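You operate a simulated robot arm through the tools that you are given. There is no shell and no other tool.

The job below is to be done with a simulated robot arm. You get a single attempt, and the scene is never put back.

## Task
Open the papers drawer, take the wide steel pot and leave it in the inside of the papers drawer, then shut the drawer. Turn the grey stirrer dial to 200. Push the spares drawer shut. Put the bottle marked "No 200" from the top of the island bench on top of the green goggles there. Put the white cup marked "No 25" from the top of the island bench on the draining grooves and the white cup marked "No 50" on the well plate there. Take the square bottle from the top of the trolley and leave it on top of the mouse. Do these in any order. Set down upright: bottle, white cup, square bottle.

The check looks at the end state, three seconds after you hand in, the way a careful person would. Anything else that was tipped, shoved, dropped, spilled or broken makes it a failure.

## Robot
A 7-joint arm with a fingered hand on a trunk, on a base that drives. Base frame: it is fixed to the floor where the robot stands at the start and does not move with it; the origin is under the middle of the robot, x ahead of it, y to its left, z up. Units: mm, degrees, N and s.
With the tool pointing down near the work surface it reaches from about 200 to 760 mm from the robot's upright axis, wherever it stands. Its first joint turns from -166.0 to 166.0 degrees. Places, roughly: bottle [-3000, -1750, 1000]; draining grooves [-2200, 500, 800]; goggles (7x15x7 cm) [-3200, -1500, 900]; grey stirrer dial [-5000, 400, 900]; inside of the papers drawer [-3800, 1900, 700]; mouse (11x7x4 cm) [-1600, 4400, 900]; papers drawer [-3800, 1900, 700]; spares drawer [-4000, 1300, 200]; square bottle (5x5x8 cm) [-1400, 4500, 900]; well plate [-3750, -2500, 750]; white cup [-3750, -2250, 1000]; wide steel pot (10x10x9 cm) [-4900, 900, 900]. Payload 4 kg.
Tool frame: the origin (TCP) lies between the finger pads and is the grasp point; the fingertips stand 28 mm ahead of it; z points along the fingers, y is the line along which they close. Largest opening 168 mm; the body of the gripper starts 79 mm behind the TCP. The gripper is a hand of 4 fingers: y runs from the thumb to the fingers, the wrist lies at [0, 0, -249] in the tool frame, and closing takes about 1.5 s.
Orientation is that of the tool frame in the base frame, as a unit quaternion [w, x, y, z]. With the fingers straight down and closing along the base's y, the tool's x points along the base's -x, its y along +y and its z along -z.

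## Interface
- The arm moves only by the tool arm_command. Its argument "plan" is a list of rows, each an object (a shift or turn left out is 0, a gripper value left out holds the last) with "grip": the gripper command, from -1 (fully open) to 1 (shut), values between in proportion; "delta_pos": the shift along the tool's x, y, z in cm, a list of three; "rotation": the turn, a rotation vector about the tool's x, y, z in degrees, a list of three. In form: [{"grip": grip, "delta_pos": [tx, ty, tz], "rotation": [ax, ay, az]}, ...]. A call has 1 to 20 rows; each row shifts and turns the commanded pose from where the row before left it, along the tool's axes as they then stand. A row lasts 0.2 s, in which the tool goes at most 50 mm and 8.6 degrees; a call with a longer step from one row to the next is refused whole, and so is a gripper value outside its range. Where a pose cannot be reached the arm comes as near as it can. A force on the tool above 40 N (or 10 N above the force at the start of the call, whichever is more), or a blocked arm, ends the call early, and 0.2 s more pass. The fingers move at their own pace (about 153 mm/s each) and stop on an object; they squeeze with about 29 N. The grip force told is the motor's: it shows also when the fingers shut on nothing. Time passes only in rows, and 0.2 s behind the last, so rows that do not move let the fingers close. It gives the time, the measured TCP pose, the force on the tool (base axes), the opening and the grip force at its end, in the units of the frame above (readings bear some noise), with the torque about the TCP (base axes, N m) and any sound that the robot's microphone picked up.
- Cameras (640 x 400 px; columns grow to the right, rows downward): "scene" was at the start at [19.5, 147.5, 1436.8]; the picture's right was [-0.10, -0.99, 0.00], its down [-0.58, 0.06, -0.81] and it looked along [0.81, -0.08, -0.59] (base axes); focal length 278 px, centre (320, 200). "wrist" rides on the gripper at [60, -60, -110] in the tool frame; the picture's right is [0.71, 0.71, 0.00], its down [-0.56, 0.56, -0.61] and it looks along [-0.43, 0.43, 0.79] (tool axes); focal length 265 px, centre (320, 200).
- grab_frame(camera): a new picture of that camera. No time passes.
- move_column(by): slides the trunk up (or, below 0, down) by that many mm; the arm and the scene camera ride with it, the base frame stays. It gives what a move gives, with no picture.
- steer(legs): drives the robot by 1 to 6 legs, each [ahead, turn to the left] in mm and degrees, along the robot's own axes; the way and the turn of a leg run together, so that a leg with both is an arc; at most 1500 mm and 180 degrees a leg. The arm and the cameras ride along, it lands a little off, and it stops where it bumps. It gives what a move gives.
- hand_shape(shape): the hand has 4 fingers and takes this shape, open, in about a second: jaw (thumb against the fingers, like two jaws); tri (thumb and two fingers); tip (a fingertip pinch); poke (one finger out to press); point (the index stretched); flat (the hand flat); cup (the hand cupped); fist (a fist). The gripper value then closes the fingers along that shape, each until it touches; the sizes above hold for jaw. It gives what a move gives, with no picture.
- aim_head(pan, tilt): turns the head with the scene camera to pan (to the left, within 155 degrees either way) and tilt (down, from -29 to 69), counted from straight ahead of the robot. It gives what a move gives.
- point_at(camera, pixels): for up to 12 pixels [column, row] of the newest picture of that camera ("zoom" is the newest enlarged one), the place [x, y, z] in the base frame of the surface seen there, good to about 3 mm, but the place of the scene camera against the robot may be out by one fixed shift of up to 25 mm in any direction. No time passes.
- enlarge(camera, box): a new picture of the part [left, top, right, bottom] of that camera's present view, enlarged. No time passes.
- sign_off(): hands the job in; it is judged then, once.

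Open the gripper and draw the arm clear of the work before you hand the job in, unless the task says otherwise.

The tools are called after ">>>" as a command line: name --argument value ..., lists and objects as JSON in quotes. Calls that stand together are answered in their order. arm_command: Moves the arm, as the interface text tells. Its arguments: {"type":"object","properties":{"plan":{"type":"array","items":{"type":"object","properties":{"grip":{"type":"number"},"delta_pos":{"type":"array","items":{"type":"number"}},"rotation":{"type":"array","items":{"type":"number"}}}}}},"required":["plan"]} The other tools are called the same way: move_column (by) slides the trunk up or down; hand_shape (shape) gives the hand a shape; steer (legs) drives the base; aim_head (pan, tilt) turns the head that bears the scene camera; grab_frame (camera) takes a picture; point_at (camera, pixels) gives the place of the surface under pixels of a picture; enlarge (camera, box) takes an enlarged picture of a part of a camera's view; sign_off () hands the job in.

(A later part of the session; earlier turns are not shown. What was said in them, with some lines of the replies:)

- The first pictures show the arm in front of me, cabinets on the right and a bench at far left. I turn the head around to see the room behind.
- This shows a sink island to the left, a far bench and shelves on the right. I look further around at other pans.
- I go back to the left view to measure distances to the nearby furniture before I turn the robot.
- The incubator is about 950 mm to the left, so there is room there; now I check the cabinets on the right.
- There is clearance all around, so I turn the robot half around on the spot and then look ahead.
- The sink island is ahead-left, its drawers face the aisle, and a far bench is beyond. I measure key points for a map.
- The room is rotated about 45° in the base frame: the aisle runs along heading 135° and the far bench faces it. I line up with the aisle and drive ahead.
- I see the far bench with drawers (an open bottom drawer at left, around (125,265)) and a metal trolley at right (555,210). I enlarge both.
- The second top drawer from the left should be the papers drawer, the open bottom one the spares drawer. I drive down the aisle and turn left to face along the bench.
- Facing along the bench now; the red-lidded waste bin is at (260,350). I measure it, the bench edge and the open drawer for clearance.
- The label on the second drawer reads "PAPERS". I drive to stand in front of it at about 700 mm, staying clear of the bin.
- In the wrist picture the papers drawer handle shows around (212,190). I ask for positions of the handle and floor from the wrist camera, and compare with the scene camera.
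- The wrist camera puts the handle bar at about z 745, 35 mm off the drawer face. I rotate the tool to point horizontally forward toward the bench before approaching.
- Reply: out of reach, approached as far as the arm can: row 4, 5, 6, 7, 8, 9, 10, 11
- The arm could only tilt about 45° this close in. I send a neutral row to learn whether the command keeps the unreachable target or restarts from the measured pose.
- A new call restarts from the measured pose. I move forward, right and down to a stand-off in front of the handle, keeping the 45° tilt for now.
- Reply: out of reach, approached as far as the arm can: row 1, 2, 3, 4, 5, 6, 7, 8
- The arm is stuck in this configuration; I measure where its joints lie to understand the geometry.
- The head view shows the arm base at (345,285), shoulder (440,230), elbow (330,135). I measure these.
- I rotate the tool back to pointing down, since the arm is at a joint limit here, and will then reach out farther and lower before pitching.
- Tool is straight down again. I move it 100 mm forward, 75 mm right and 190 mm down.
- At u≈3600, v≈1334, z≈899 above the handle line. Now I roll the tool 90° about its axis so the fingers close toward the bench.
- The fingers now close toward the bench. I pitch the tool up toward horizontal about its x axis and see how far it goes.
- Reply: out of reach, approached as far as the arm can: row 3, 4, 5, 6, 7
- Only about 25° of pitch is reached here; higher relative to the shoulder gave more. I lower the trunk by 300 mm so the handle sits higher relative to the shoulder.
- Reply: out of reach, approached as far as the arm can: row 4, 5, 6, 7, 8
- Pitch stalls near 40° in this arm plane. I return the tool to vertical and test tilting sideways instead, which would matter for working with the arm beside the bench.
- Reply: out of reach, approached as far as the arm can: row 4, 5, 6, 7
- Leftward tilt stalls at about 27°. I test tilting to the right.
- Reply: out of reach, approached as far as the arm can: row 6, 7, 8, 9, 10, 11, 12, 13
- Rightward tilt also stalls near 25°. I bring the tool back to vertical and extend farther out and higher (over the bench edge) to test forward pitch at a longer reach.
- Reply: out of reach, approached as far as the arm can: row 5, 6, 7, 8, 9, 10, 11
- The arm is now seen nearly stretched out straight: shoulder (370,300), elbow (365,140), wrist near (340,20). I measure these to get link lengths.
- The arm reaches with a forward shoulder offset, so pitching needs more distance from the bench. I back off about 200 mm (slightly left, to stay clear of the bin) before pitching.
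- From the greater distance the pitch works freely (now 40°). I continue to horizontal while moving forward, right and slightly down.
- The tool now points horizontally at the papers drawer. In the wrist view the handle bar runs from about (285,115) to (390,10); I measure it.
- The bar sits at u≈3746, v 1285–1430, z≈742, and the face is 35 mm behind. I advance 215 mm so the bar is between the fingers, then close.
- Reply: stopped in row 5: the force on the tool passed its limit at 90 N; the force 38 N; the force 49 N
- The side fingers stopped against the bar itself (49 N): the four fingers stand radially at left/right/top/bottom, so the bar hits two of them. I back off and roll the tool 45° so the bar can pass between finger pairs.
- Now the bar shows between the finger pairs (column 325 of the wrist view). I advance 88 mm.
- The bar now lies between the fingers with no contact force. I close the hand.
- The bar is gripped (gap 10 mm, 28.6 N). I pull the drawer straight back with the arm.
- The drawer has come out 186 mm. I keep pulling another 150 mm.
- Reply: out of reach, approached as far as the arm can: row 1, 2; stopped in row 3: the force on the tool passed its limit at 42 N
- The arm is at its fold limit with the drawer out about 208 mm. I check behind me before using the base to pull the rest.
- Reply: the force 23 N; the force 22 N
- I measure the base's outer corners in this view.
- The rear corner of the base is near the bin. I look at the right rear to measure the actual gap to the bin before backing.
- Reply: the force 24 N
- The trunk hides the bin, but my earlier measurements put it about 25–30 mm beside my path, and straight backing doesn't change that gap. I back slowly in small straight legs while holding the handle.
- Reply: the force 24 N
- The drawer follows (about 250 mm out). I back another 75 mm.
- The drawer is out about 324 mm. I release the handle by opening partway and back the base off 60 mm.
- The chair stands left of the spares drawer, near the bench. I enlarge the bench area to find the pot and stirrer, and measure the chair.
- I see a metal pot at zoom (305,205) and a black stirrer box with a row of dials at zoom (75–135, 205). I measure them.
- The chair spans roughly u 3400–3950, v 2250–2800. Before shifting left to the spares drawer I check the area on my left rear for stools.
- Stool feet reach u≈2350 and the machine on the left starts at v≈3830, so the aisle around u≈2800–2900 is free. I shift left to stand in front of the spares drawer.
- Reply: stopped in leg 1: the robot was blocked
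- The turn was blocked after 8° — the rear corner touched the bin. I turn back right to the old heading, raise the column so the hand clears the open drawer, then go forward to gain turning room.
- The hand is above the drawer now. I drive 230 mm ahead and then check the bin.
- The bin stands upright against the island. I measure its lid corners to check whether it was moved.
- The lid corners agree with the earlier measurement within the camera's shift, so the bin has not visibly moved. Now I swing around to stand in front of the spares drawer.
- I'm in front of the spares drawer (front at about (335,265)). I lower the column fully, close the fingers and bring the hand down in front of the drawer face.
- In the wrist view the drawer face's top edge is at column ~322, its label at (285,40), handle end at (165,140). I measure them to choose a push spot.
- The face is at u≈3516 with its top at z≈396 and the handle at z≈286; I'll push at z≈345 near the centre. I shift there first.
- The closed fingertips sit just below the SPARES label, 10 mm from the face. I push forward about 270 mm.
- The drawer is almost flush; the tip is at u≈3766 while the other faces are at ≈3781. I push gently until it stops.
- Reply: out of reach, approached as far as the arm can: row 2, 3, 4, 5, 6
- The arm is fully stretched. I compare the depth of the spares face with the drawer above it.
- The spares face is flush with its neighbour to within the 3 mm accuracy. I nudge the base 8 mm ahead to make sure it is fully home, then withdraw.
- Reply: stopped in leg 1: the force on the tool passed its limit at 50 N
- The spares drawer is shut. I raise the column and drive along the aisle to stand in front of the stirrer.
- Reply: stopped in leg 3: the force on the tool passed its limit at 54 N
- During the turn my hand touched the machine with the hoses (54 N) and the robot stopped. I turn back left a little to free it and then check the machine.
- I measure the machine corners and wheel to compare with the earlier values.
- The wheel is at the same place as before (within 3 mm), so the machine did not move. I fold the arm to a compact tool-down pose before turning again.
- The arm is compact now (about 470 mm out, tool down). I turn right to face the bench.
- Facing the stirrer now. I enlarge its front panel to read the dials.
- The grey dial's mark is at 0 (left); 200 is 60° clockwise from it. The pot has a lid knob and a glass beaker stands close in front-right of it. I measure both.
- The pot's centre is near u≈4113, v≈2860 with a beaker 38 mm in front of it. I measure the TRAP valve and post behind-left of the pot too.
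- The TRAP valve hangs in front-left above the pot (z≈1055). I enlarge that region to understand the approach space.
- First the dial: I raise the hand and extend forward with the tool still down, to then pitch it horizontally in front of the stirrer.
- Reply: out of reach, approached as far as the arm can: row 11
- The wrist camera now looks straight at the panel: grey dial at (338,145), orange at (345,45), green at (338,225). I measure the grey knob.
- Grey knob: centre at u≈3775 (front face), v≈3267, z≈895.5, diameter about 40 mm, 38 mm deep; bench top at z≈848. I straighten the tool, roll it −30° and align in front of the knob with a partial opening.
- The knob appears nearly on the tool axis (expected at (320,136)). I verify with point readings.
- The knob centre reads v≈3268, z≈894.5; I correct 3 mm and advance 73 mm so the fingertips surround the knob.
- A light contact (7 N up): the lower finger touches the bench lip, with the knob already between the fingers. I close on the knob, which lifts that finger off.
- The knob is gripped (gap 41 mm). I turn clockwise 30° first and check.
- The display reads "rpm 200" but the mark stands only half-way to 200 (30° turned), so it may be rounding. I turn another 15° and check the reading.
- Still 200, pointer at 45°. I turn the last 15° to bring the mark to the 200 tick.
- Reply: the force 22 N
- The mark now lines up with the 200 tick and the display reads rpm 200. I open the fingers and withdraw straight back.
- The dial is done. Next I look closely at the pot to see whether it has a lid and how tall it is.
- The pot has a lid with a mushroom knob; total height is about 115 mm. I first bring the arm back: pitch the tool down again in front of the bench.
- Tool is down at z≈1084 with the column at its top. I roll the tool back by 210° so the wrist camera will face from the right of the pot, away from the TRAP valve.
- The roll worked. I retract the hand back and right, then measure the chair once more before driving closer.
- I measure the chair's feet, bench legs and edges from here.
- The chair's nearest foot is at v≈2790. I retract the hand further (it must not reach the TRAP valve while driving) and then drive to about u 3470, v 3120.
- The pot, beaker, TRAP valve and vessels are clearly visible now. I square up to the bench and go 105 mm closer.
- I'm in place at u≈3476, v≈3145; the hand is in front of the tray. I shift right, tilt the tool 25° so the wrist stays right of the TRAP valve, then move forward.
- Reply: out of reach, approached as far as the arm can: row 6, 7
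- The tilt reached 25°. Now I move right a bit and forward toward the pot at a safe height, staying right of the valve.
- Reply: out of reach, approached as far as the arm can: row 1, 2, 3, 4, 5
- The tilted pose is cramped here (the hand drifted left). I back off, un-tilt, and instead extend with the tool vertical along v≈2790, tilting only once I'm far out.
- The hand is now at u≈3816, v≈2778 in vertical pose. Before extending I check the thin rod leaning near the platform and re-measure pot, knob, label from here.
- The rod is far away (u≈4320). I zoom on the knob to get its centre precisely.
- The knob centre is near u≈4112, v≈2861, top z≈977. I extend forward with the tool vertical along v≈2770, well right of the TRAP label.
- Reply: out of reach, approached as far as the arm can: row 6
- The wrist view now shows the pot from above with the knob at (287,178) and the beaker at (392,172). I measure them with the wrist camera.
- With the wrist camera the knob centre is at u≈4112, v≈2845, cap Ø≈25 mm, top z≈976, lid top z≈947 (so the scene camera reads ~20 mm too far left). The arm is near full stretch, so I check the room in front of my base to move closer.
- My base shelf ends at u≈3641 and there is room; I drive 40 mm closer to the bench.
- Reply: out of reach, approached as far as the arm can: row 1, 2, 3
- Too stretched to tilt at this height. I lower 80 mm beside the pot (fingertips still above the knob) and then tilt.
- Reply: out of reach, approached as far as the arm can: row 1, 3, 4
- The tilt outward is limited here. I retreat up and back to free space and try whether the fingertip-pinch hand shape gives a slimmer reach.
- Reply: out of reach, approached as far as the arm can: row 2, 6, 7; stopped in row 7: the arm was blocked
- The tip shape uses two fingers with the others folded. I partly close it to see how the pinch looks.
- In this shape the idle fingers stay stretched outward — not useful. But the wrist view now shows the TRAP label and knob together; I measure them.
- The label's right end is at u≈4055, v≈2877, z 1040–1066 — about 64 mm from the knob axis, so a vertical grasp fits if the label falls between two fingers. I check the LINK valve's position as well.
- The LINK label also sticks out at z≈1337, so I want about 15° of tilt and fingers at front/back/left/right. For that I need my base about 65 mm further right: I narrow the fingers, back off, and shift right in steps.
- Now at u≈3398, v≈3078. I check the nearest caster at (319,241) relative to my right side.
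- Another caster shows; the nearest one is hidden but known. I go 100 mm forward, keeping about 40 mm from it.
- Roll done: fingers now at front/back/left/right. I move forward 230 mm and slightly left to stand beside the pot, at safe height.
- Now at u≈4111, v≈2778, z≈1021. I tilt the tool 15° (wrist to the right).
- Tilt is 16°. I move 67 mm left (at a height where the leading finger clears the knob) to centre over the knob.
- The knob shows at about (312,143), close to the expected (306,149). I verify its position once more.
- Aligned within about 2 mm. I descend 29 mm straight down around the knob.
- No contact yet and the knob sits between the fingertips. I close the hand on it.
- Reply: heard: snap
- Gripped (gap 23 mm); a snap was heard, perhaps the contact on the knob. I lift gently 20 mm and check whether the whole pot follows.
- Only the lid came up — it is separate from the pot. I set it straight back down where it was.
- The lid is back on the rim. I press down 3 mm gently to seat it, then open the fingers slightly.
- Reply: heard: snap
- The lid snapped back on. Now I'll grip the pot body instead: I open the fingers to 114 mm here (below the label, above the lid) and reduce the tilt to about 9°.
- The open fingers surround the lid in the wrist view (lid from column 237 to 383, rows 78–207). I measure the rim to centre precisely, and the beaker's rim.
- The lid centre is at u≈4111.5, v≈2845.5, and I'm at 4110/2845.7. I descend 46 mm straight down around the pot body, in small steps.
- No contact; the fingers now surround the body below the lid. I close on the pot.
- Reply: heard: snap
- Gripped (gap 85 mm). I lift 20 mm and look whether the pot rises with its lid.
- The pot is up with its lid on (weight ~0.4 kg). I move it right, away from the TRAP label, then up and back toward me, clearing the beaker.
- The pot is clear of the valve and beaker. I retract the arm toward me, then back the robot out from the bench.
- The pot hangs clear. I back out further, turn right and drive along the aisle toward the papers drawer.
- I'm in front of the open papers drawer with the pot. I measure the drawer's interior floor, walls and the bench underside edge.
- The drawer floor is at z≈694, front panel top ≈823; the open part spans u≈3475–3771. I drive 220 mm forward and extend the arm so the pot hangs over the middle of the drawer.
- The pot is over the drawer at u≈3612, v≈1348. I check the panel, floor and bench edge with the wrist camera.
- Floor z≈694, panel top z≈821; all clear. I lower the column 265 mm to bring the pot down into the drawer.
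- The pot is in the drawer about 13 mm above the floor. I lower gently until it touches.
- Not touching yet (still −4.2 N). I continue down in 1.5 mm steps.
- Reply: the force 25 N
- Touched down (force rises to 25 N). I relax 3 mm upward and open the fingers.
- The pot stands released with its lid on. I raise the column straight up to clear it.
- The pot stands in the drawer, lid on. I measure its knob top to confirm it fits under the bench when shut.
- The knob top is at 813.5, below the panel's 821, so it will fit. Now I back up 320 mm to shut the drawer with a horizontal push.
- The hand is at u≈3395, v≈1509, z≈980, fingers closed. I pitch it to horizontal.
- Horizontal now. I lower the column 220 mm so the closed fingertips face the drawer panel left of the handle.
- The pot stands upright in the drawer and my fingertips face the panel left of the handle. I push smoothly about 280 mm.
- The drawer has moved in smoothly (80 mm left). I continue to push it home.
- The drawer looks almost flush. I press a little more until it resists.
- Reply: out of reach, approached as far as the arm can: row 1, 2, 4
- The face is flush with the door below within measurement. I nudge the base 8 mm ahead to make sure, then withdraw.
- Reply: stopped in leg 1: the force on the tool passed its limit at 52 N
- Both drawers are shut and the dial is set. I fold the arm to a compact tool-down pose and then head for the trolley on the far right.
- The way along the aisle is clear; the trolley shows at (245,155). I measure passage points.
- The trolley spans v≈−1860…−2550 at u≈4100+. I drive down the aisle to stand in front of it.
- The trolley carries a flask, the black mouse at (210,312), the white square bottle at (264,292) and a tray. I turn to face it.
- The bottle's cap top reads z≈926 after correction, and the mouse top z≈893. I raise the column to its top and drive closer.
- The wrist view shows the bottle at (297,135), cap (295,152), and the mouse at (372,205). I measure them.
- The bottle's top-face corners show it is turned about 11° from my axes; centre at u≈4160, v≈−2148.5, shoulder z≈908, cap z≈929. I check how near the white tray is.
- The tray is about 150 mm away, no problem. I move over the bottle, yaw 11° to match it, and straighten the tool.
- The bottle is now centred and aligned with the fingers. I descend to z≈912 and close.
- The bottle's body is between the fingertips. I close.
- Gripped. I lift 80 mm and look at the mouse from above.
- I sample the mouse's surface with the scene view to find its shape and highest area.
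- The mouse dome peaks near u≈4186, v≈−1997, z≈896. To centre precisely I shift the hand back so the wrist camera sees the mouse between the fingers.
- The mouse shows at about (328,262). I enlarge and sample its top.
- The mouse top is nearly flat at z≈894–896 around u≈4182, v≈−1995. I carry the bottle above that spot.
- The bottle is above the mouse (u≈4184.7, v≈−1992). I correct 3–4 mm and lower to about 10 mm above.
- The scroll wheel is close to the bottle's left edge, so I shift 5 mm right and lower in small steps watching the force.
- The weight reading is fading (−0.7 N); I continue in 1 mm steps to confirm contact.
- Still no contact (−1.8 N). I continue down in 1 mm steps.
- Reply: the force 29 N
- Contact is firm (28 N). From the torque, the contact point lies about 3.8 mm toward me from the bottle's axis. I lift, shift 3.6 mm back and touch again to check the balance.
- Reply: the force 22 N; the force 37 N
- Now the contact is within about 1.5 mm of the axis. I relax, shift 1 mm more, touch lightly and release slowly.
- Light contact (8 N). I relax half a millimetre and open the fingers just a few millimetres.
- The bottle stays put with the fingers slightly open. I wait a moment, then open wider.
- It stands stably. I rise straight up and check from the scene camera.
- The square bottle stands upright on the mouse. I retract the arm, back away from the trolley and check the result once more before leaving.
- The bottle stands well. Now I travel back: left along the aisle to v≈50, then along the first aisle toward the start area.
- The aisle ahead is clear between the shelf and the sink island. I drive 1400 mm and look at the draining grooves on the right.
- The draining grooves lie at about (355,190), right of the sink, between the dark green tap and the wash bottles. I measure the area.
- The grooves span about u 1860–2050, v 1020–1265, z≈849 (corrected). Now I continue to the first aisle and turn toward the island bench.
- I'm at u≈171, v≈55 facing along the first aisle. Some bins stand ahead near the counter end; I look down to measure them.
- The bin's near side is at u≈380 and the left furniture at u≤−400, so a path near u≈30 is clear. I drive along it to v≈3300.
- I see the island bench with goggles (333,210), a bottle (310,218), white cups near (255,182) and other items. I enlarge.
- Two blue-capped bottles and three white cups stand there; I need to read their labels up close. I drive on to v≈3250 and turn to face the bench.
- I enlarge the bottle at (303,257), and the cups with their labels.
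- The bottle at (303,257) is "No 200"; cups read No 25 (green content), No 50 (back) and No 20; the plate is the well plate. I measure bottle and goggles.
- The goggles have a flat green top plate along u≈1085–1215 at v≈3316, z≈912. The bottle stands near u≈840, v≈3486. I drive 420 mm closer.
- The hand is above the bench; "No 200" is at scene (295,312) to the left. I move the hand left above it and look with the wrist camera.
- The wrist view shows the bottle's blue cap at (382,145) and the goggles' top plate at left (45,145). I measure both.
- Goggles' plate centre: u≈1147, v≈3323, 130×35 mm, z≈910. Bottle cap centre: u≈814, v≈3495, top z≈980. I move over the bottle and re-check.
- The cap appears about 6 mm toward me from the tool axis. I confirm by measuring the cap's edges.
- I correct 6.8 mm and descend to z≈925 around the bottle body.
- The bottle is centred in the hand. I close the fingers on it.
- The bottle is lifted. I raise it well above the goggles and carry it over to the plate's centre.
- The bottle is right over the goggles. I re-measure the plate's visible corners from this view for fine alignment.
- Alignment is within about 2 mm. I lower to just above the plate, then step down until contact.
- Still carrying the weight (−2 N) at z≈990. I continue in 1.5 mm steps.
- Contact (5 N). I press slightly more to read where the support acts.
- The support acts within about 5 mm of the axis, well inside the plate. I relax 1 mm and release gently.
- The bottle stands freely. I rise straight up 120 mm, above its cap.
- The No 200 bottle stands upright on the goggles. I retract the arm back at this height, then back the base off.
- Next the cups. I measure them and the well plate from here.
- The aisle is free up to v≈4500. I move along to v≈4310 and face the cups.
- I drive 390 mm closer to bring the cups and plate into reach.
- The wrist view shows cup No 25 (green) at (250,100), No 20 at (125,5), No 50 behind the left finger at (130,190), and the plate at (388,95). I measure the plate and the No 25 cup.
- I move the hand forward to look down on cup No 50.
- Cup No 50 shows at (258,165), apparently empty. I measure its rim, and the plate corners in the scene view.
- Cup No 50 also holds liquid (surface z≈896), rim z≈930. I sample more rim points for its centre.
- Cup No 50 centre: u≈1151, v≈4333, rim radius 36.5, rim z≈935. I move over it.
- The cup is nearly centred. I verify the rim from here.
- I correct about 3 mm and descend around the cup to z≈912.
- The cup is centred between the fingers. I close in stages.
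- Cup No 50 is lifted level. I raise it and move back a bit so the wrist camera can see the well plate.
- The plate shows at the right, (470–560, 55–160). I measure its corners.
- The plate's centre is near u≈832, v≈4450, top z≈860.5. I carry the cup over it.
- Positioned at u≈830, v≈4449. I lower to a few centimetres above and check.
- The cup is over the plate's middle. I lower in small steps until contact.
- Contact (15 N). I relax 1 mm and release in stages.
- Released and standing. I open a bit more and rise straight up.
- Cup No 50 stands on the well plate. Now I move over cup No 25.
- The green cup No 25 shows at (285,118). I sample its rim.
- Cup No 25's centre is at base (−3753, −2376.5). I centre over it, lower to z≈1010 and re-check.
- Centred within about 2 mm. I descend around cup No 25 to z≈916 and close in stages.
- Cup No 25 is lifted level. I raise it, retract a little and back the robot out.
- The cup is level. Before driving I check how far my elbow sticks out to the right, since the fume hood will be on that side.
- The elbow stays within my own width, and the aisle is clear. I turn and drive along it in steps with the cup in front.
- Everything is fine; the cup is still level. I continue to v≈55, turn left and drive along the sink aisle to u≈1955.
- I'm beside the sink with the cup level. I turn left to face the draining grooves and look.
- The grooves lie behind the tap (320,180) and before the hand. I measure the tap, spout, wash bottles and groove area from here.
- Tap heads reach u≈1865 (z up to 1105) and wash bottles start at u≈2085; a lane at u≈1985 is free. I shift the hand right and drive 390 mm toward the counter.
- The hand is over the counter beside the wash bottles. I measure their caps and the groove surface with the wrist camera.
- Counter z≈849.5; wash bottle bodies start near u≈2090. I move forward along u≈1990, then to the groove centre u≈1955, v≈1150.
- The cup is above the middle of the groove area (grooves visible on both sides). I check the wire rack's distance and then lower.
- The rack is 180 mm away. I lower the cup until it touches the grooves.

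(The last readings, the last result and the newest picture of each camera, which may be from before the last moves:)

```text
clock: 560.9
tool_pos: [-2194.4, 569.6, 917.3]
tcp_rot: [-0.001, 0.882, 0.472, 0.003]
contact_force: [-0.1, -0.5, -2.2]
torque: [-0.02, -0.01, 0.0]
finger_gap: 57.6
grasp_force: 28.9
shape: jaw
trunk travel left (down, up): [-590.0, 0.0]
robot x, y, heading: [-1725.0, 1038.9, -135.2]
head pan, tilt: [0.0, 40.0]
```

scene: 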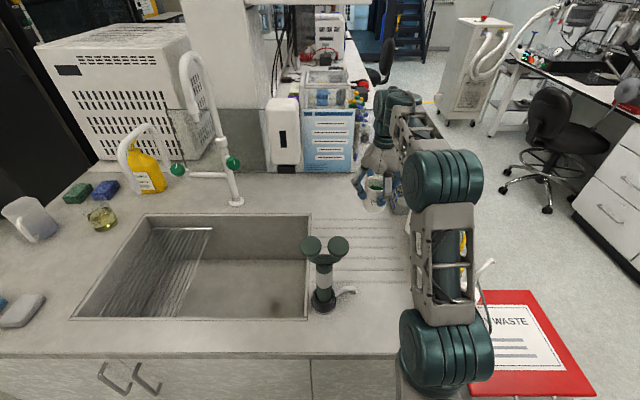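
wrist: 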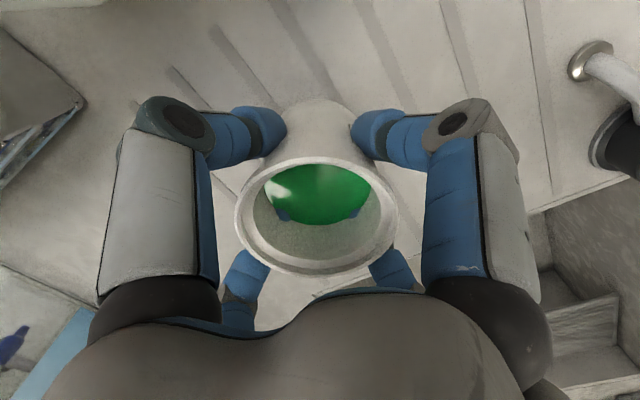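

Not touching yet (−2.2 N at z≈917). I continue in 1.5 mm steps.

>>> arm_command --plan '[{"delta_pos": [0, 0, 0.15]}, {}]'

>>> arm_command --plan '[{"delta_pos": [0, 0, 0.15]}, {}]'

>>> arm_command --plan '[{"delta_pos": [0, 0, 0.15]}, {}]'

```text
clock: 561.5
tool_pos: [-2195.9, 569.4, 915.9]
tcp_rot: [-0.001, 0.881, 0.473, 0.004]
contact_force: [0.3, 0.1, -2.7]
torque: [-0.01, 0.01, 0.03]
finger_gap: 57.7
grasp_force: 29.2
shape: jaw
trunk travel left (down, up): [-590.0, 0.0]
robot x, y, heading: [-1724.2, 1038.7, -135.3]
head pan, tilt: [0.0, 40.0]
```

```text
clock: 562.1
tool_pos: [-2195.7, 570.7, 913.6]
tcp_rot: [-0.001, 0.882, 0.472, 0.002]
contact_force: [0.4, 0.1, 6.1]
torque: [-0.02, 0.04, 0.0]
finger_gap: 57.4
grasp_force: 29.3
shape: jaw
trunk travel left (down, up): [-590.0, 0.0]
robot x, y, heading: [-1719.3, 1034.8, -134.9]
head pan, tilt: [0.0, 40.0]
```

```text
clock: 562.7
tool_pos: [-2194.9, 570.9, 914.5]
tcp_rot: [0.0, 0.882, 0.472, 0.0]
contact_force: [-0.7, 0.5, 16.0]
torque: [-0.04, 0.05, 0.01]
finger_gap: 57.7
grasp_force: 28.7
shape: jaw
trunk travel left (down, up): [-590.0, 0.0]
robot x, y, heading: [-1722.9, 1041.4, -135.2]
head pan, tilt: [0.0, 40.0]
```

The cup is standing on the grooves (16 N). I relax 1 mm, release in stages, and rise.

>>> arm_command --plan '[{"delta_pos": [0, 0, -0.1]}, {}, {"grip": 0.22}, {}, {}, {"grip": 0}, {}, {}]'

>>> grab_frame --camera "wrist"

>>> arm_command --plan '[{"grip": -0.2}, {}, {"delta_pos": [0, 0, -2]}, {"delta_pos": [0, 0, -3]}, {"delta_pos": [0, 0, -4]}, {"delta_pos": [0, 0, -4]}, {"delta_pos": [0, 0, -4]}]'

>>> grab_frame --camera "wrist"

>>> enlarge --camera "scene" --box '[300, 110, 460, 300]'

```text
clock: 564.5
tool_pos: [-2194.2, 569.7, 913.0]
tcp_rot: [0.0, 0.882, 0.472, 0.002]
contact_force: [-0.8, -0.5, 0.0]
torque: [0.0, -0.01, 0.05]
finger_gap: 83.4
grasp_force: 0.0
shape: jaw
trunk travel left (down, up): [-590.0, 0.0]
robot x, y, heading: [-1718.8, 1039.1, -135.3]
head pan, tilt: [0.0, 40.0]
```

```text
taken
```

wrist: 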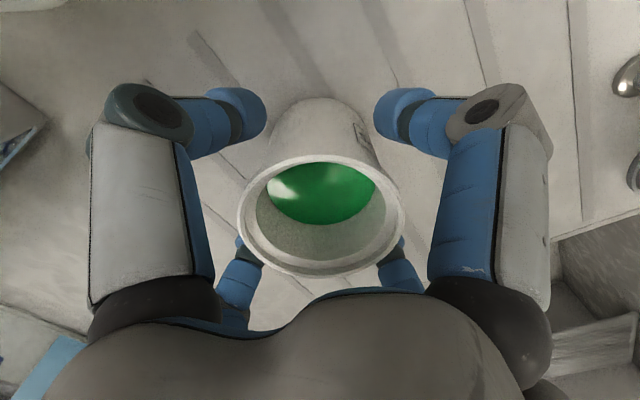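

```text
clock: 566.1
tool_pos: [-2196.9, 569.5, 1083.8]
tcp_rot: [-0.001, 0.882, 0.472, 0.003]
contact_force: [0.3, -0.1, 0.5]
torque: [-0.01, 0.01, 0.02]
finger_gap: 100.3
grasp_force: 0.1
shape: jaw
trunk travel left (down, up): [-590.0, 0.0]
robot x, y, heading: [-1720.2, 1036.1, -135.2]
head pan, tilt: [0.0, 40.0]
```

```text
taken
```

wrist: 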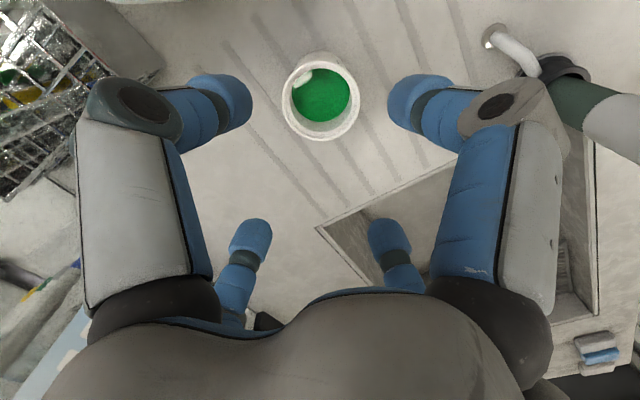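

```text
2.11 times, centred on (380, 205) of scene
```

zoom: 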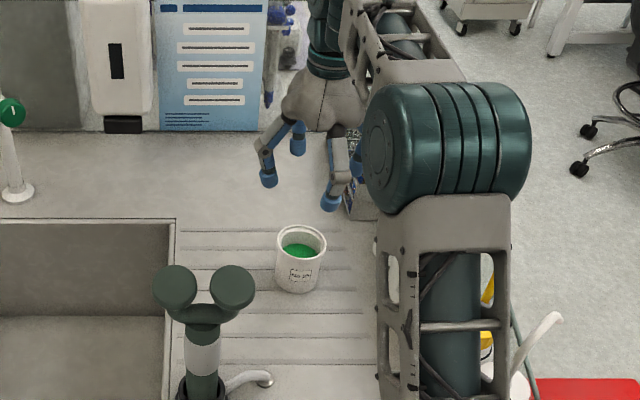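

Cup No 25 stands on the draining grooves. I retract the arm along the free lane and back away from the counter.

>>> arm_command --plan '[{"grip": 0.5, "delta_pos": [0.63, -3.14, 0]}, {"delta_pos": [3.5, 0.7, 0]}, {"delta_pos": [4.4, 0.88, 0]}, {"delta_pos": [4.4, 0.88, 0]}, {"delta_pos": [4.4, 0.88, 0]}, {"delta_pos": [3, 0.6, 0]}]'

>>> steer --legs '[[-350, 0]]'

>>> grab_frame --camera "scene"

```text
clock: 567.5
tool_pos: [-2076.4, 736.1, 1083.3]
tcp_rot: [0.0, 0.882, 0.471, 0.002]
contact_force: [-0.8, 0.9, -0.2]
torque: [0.01, 0.05, -0.01]
finger_gap: 42.4
grasp_force: 0.0
shape: jaw
trunk travel left (down, up): [-590.0, 0.0]
robot x, y, heading: [-1721.1, 1035.5, -135.1]
head pan, tilt: [0.0, 40.0]
```

```text
clock: 569.8
tool_pos: [-1826.8, 981.6, 1083.9]
tcp_rot: [0.0, 0.881, 0.473, 0.001]
contact_force: [-0.7, 0.9, 0.5]
torque: [-0.01, 0.02, -0.02]
finger_gap: 42.2
grasp_force: 0.1
shape: jaw
trunk travel left (down, up): [-590.0, 0.0]
robot x, y, heading: [-1477.3, 1285.1, -134.8]
head pan, tilt: [0.0, 40.0]
```

```text
taken
```

scene: 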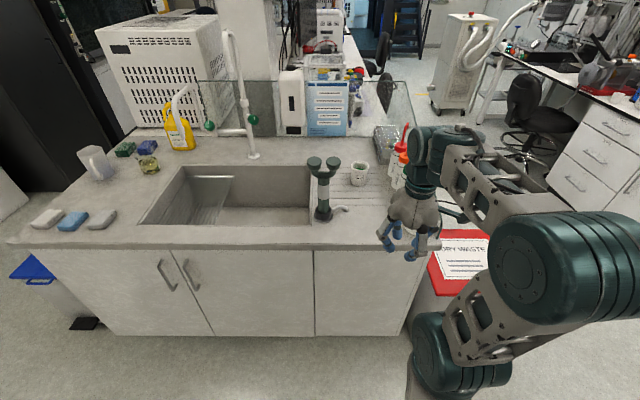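

All items are placed. I verify: first whether the waste bin still stands where it was, and the drawers and dial from here.

>>> steer --legs '[[0, -60]]'

>>> aim_head --pan 25 --tilt 22

>>> grab_frame --camera "scene"

```text
clock: 572.8
tool_pos: [-1913.3, 1439.0, 1082.7]
tcp_rot: [0.001, 1.0, -0.029, 0.003]
contact_force: [0.3, 0.4, -0.3]
torque: [-0.01, 0.02, -0.01]
finger_gap: 42.3
grasp_force: 0.1
shape: jaw
trunk travel left (down, up): [-590.0, 0.0]
robot x, y, heading: [-1473.8, 1286.6, 165.3]
head pan, tilt: [0.0, 40.0]
```

```text
clock: 573.7
tool_pos: [-1914.1, 1439.7, 1083.9]
tcp_rot: [0.001, 1.0, -0.029, 0.002]
contact_force: [0.6, 0.0, -0.6]
torque: [0.01, -0.03, 0.02]
finger_gap: 42.2
grasp_force: 0.0
shape: jaw
trunk travel left (down, up): [-590.0, 0.0]
robot x, y, heading: [-1470.8, 1279.9, 165.6]
head pan, tilt: [25.0, 22.0]
```

```text
taken
```

scene: 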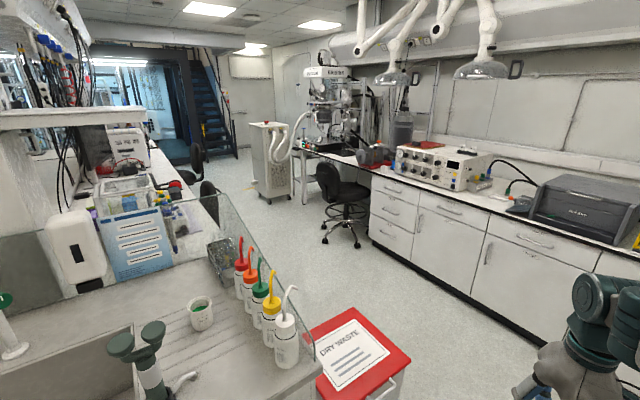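

>>> enlarge --camera "scene" --box '[360, 150, 560, 300]'

>>> enlarge --camera "scene" --box '[290, 110, 370, 170]'

>>> point_at --camera "scene" --pixels '[[353, 308], [410, 357], [312, 335], [330, 395]]'

```text
2.67 times, centred on (460, 225) of scene
```

zoom: 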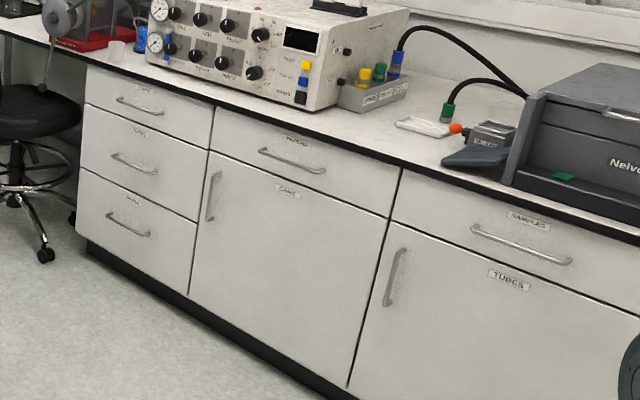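

```text
6.67 times, centred on (330, 140) of scene
```

zoom: 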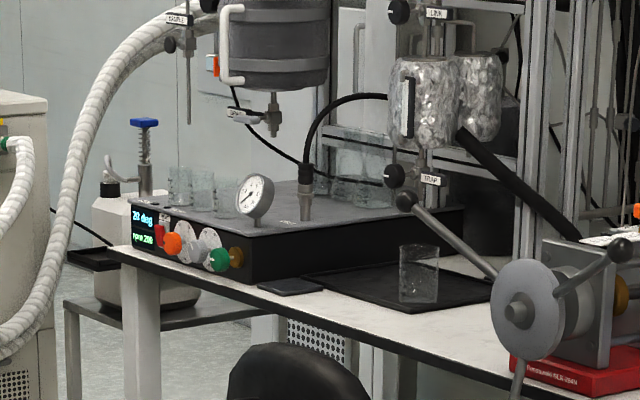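

```text
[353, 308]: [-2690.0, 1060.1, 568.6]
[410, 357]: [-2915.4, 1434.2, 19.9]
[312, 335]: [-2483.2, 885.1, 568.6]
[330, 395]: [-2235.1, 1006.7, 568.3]
```

Drawers are shut, the display reads rpm 200 and the bin is at its place. I also look over at the trolley to confirm the square bottle, and open the gripper.

>>> arm_command --plan '[{"grip": -1}, {}, {}]'

>>> aim_head --pan -75 --tilt 12

>>> grab_frame --camera "scene"

```text
clock: 574.5
tool_pos: [-1913.3, 1438.9, 1084.2]
tcp_rot: [0.001, 1.0, -0.029, 0.002]
contact_force: [1.2, 0.4, -1.0]
torque: [-0.03, -0.02, 0.0]
finger_gap: 167.9
grasp_force: 0.0
shape: jaw
trunk travel left (down, up): [-590.0, 0.0]
robot x, y, heading: [-1473.3, 1283.5, 165.3]
head pan, tilt: [25.0, 22.0]
```

```text
clock: 576.3
tool_pos: [-1914.1, 1438.6, 1083.5]
tcp_rot: [0.001, 1.0, -0.029, 0.001]
contact_force: [0.6, -0.2, 0.1]
torque: [0.02, 0.04, -0.02]
finger_gap: 167.9
grasp_force: 0.0
shape: jaw
trunk travel left (down, up): [-590.0, 0.0]
robot x, y, heading: [-1470.7, 1287.0, 165.4]
head pan, tilt: [-75.0, 12.0]
```

```text
taken
```

scene: 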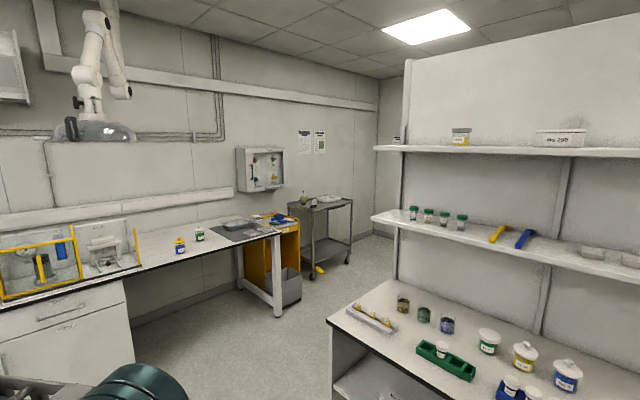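

>>> enlarge --camera "scene" --box '[280, 180, 360, 240]'

>>> aim_head --pan 70 --tilt 25

>>> grab_frame --camera "scene"

```text
6.67 times, centred on (320, 210) of scene
```

zoom: 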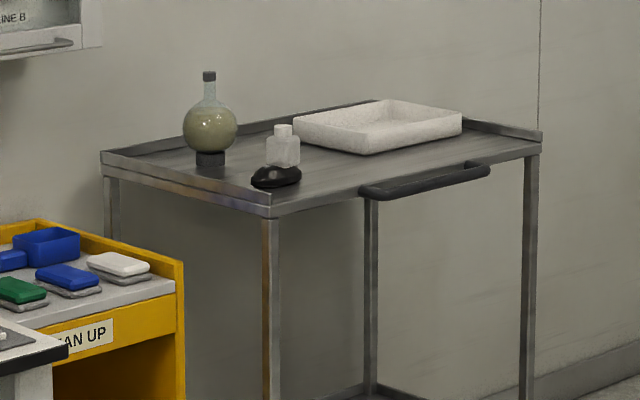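

```text
clock: 578.5
tool_pos: [-1915.4, 1438.7, 1084.1]
tcp_rot: [0.0, 1.0, -0.029, 0.003]
contact_force: [0.2, 0.6, -0.4]
torque: [-0.01, -0.03, 0.02]
finger_gap: 168.2
grasp_force: 0.1
shape: jaw
trunk travel left (down, up): [-590.0, 0.0]
robot x, y, heading: [-1473.4, 1286.2, 165.1]
head pan, tilt: [70.0, 25.0]
```

```text
taken
```

scene: 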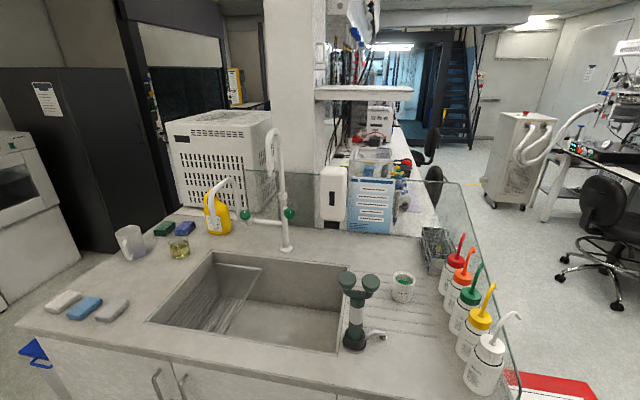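

The square bottle still stands on the mouse, and cup No 25 stands on the grooves. Both drawers are shut and the dial reads 200. Bottle No 200 and cup No 50 were upright in place when I left them. The gripper is open and the arm clear, so I hand the job in.

>>> sign_off

```text
The job is handed in.
```

I finished every step of the job and handed it in. I checked most of it again just before handing in.

| Step | End state | Last checked |
|---|---|---|
| Papers drawer and wide steel pot | Pot stands upright in the drawer with its lid on; drawer shut | Drawer front flush at the end |
| Grey stirrer dial | Mark on 200, display reads "rpm 200" | At the end |
| Spares drawer | Pushed shut | At the end |
| Bottle "No 200" | Upright on the green goggles | When I drove away with cup "No 25" |
| Cup "No 50" | Upright on the well plate | When I drove away with cup "No 25" |
| Cup "No 25" | Upright on the draining grooves | At the end |
| Square bottle | Upright on the mouse | At the end |

These contacts and slips happened on the way:

- **Waste bin:** my base touched it while turning. I measured it again at the end and it was where it started, to within a few millimetres.
- **Hose machine:** my hand bumped it at about 54 N. Its wheel measured in the same place afterwards, within 3 mm.
- **Pot lid:** I first lifted only the lid, then pressed it back on until it snapped. I then moved the pot by its body.

The gripper is open and the arm is clear of the work.
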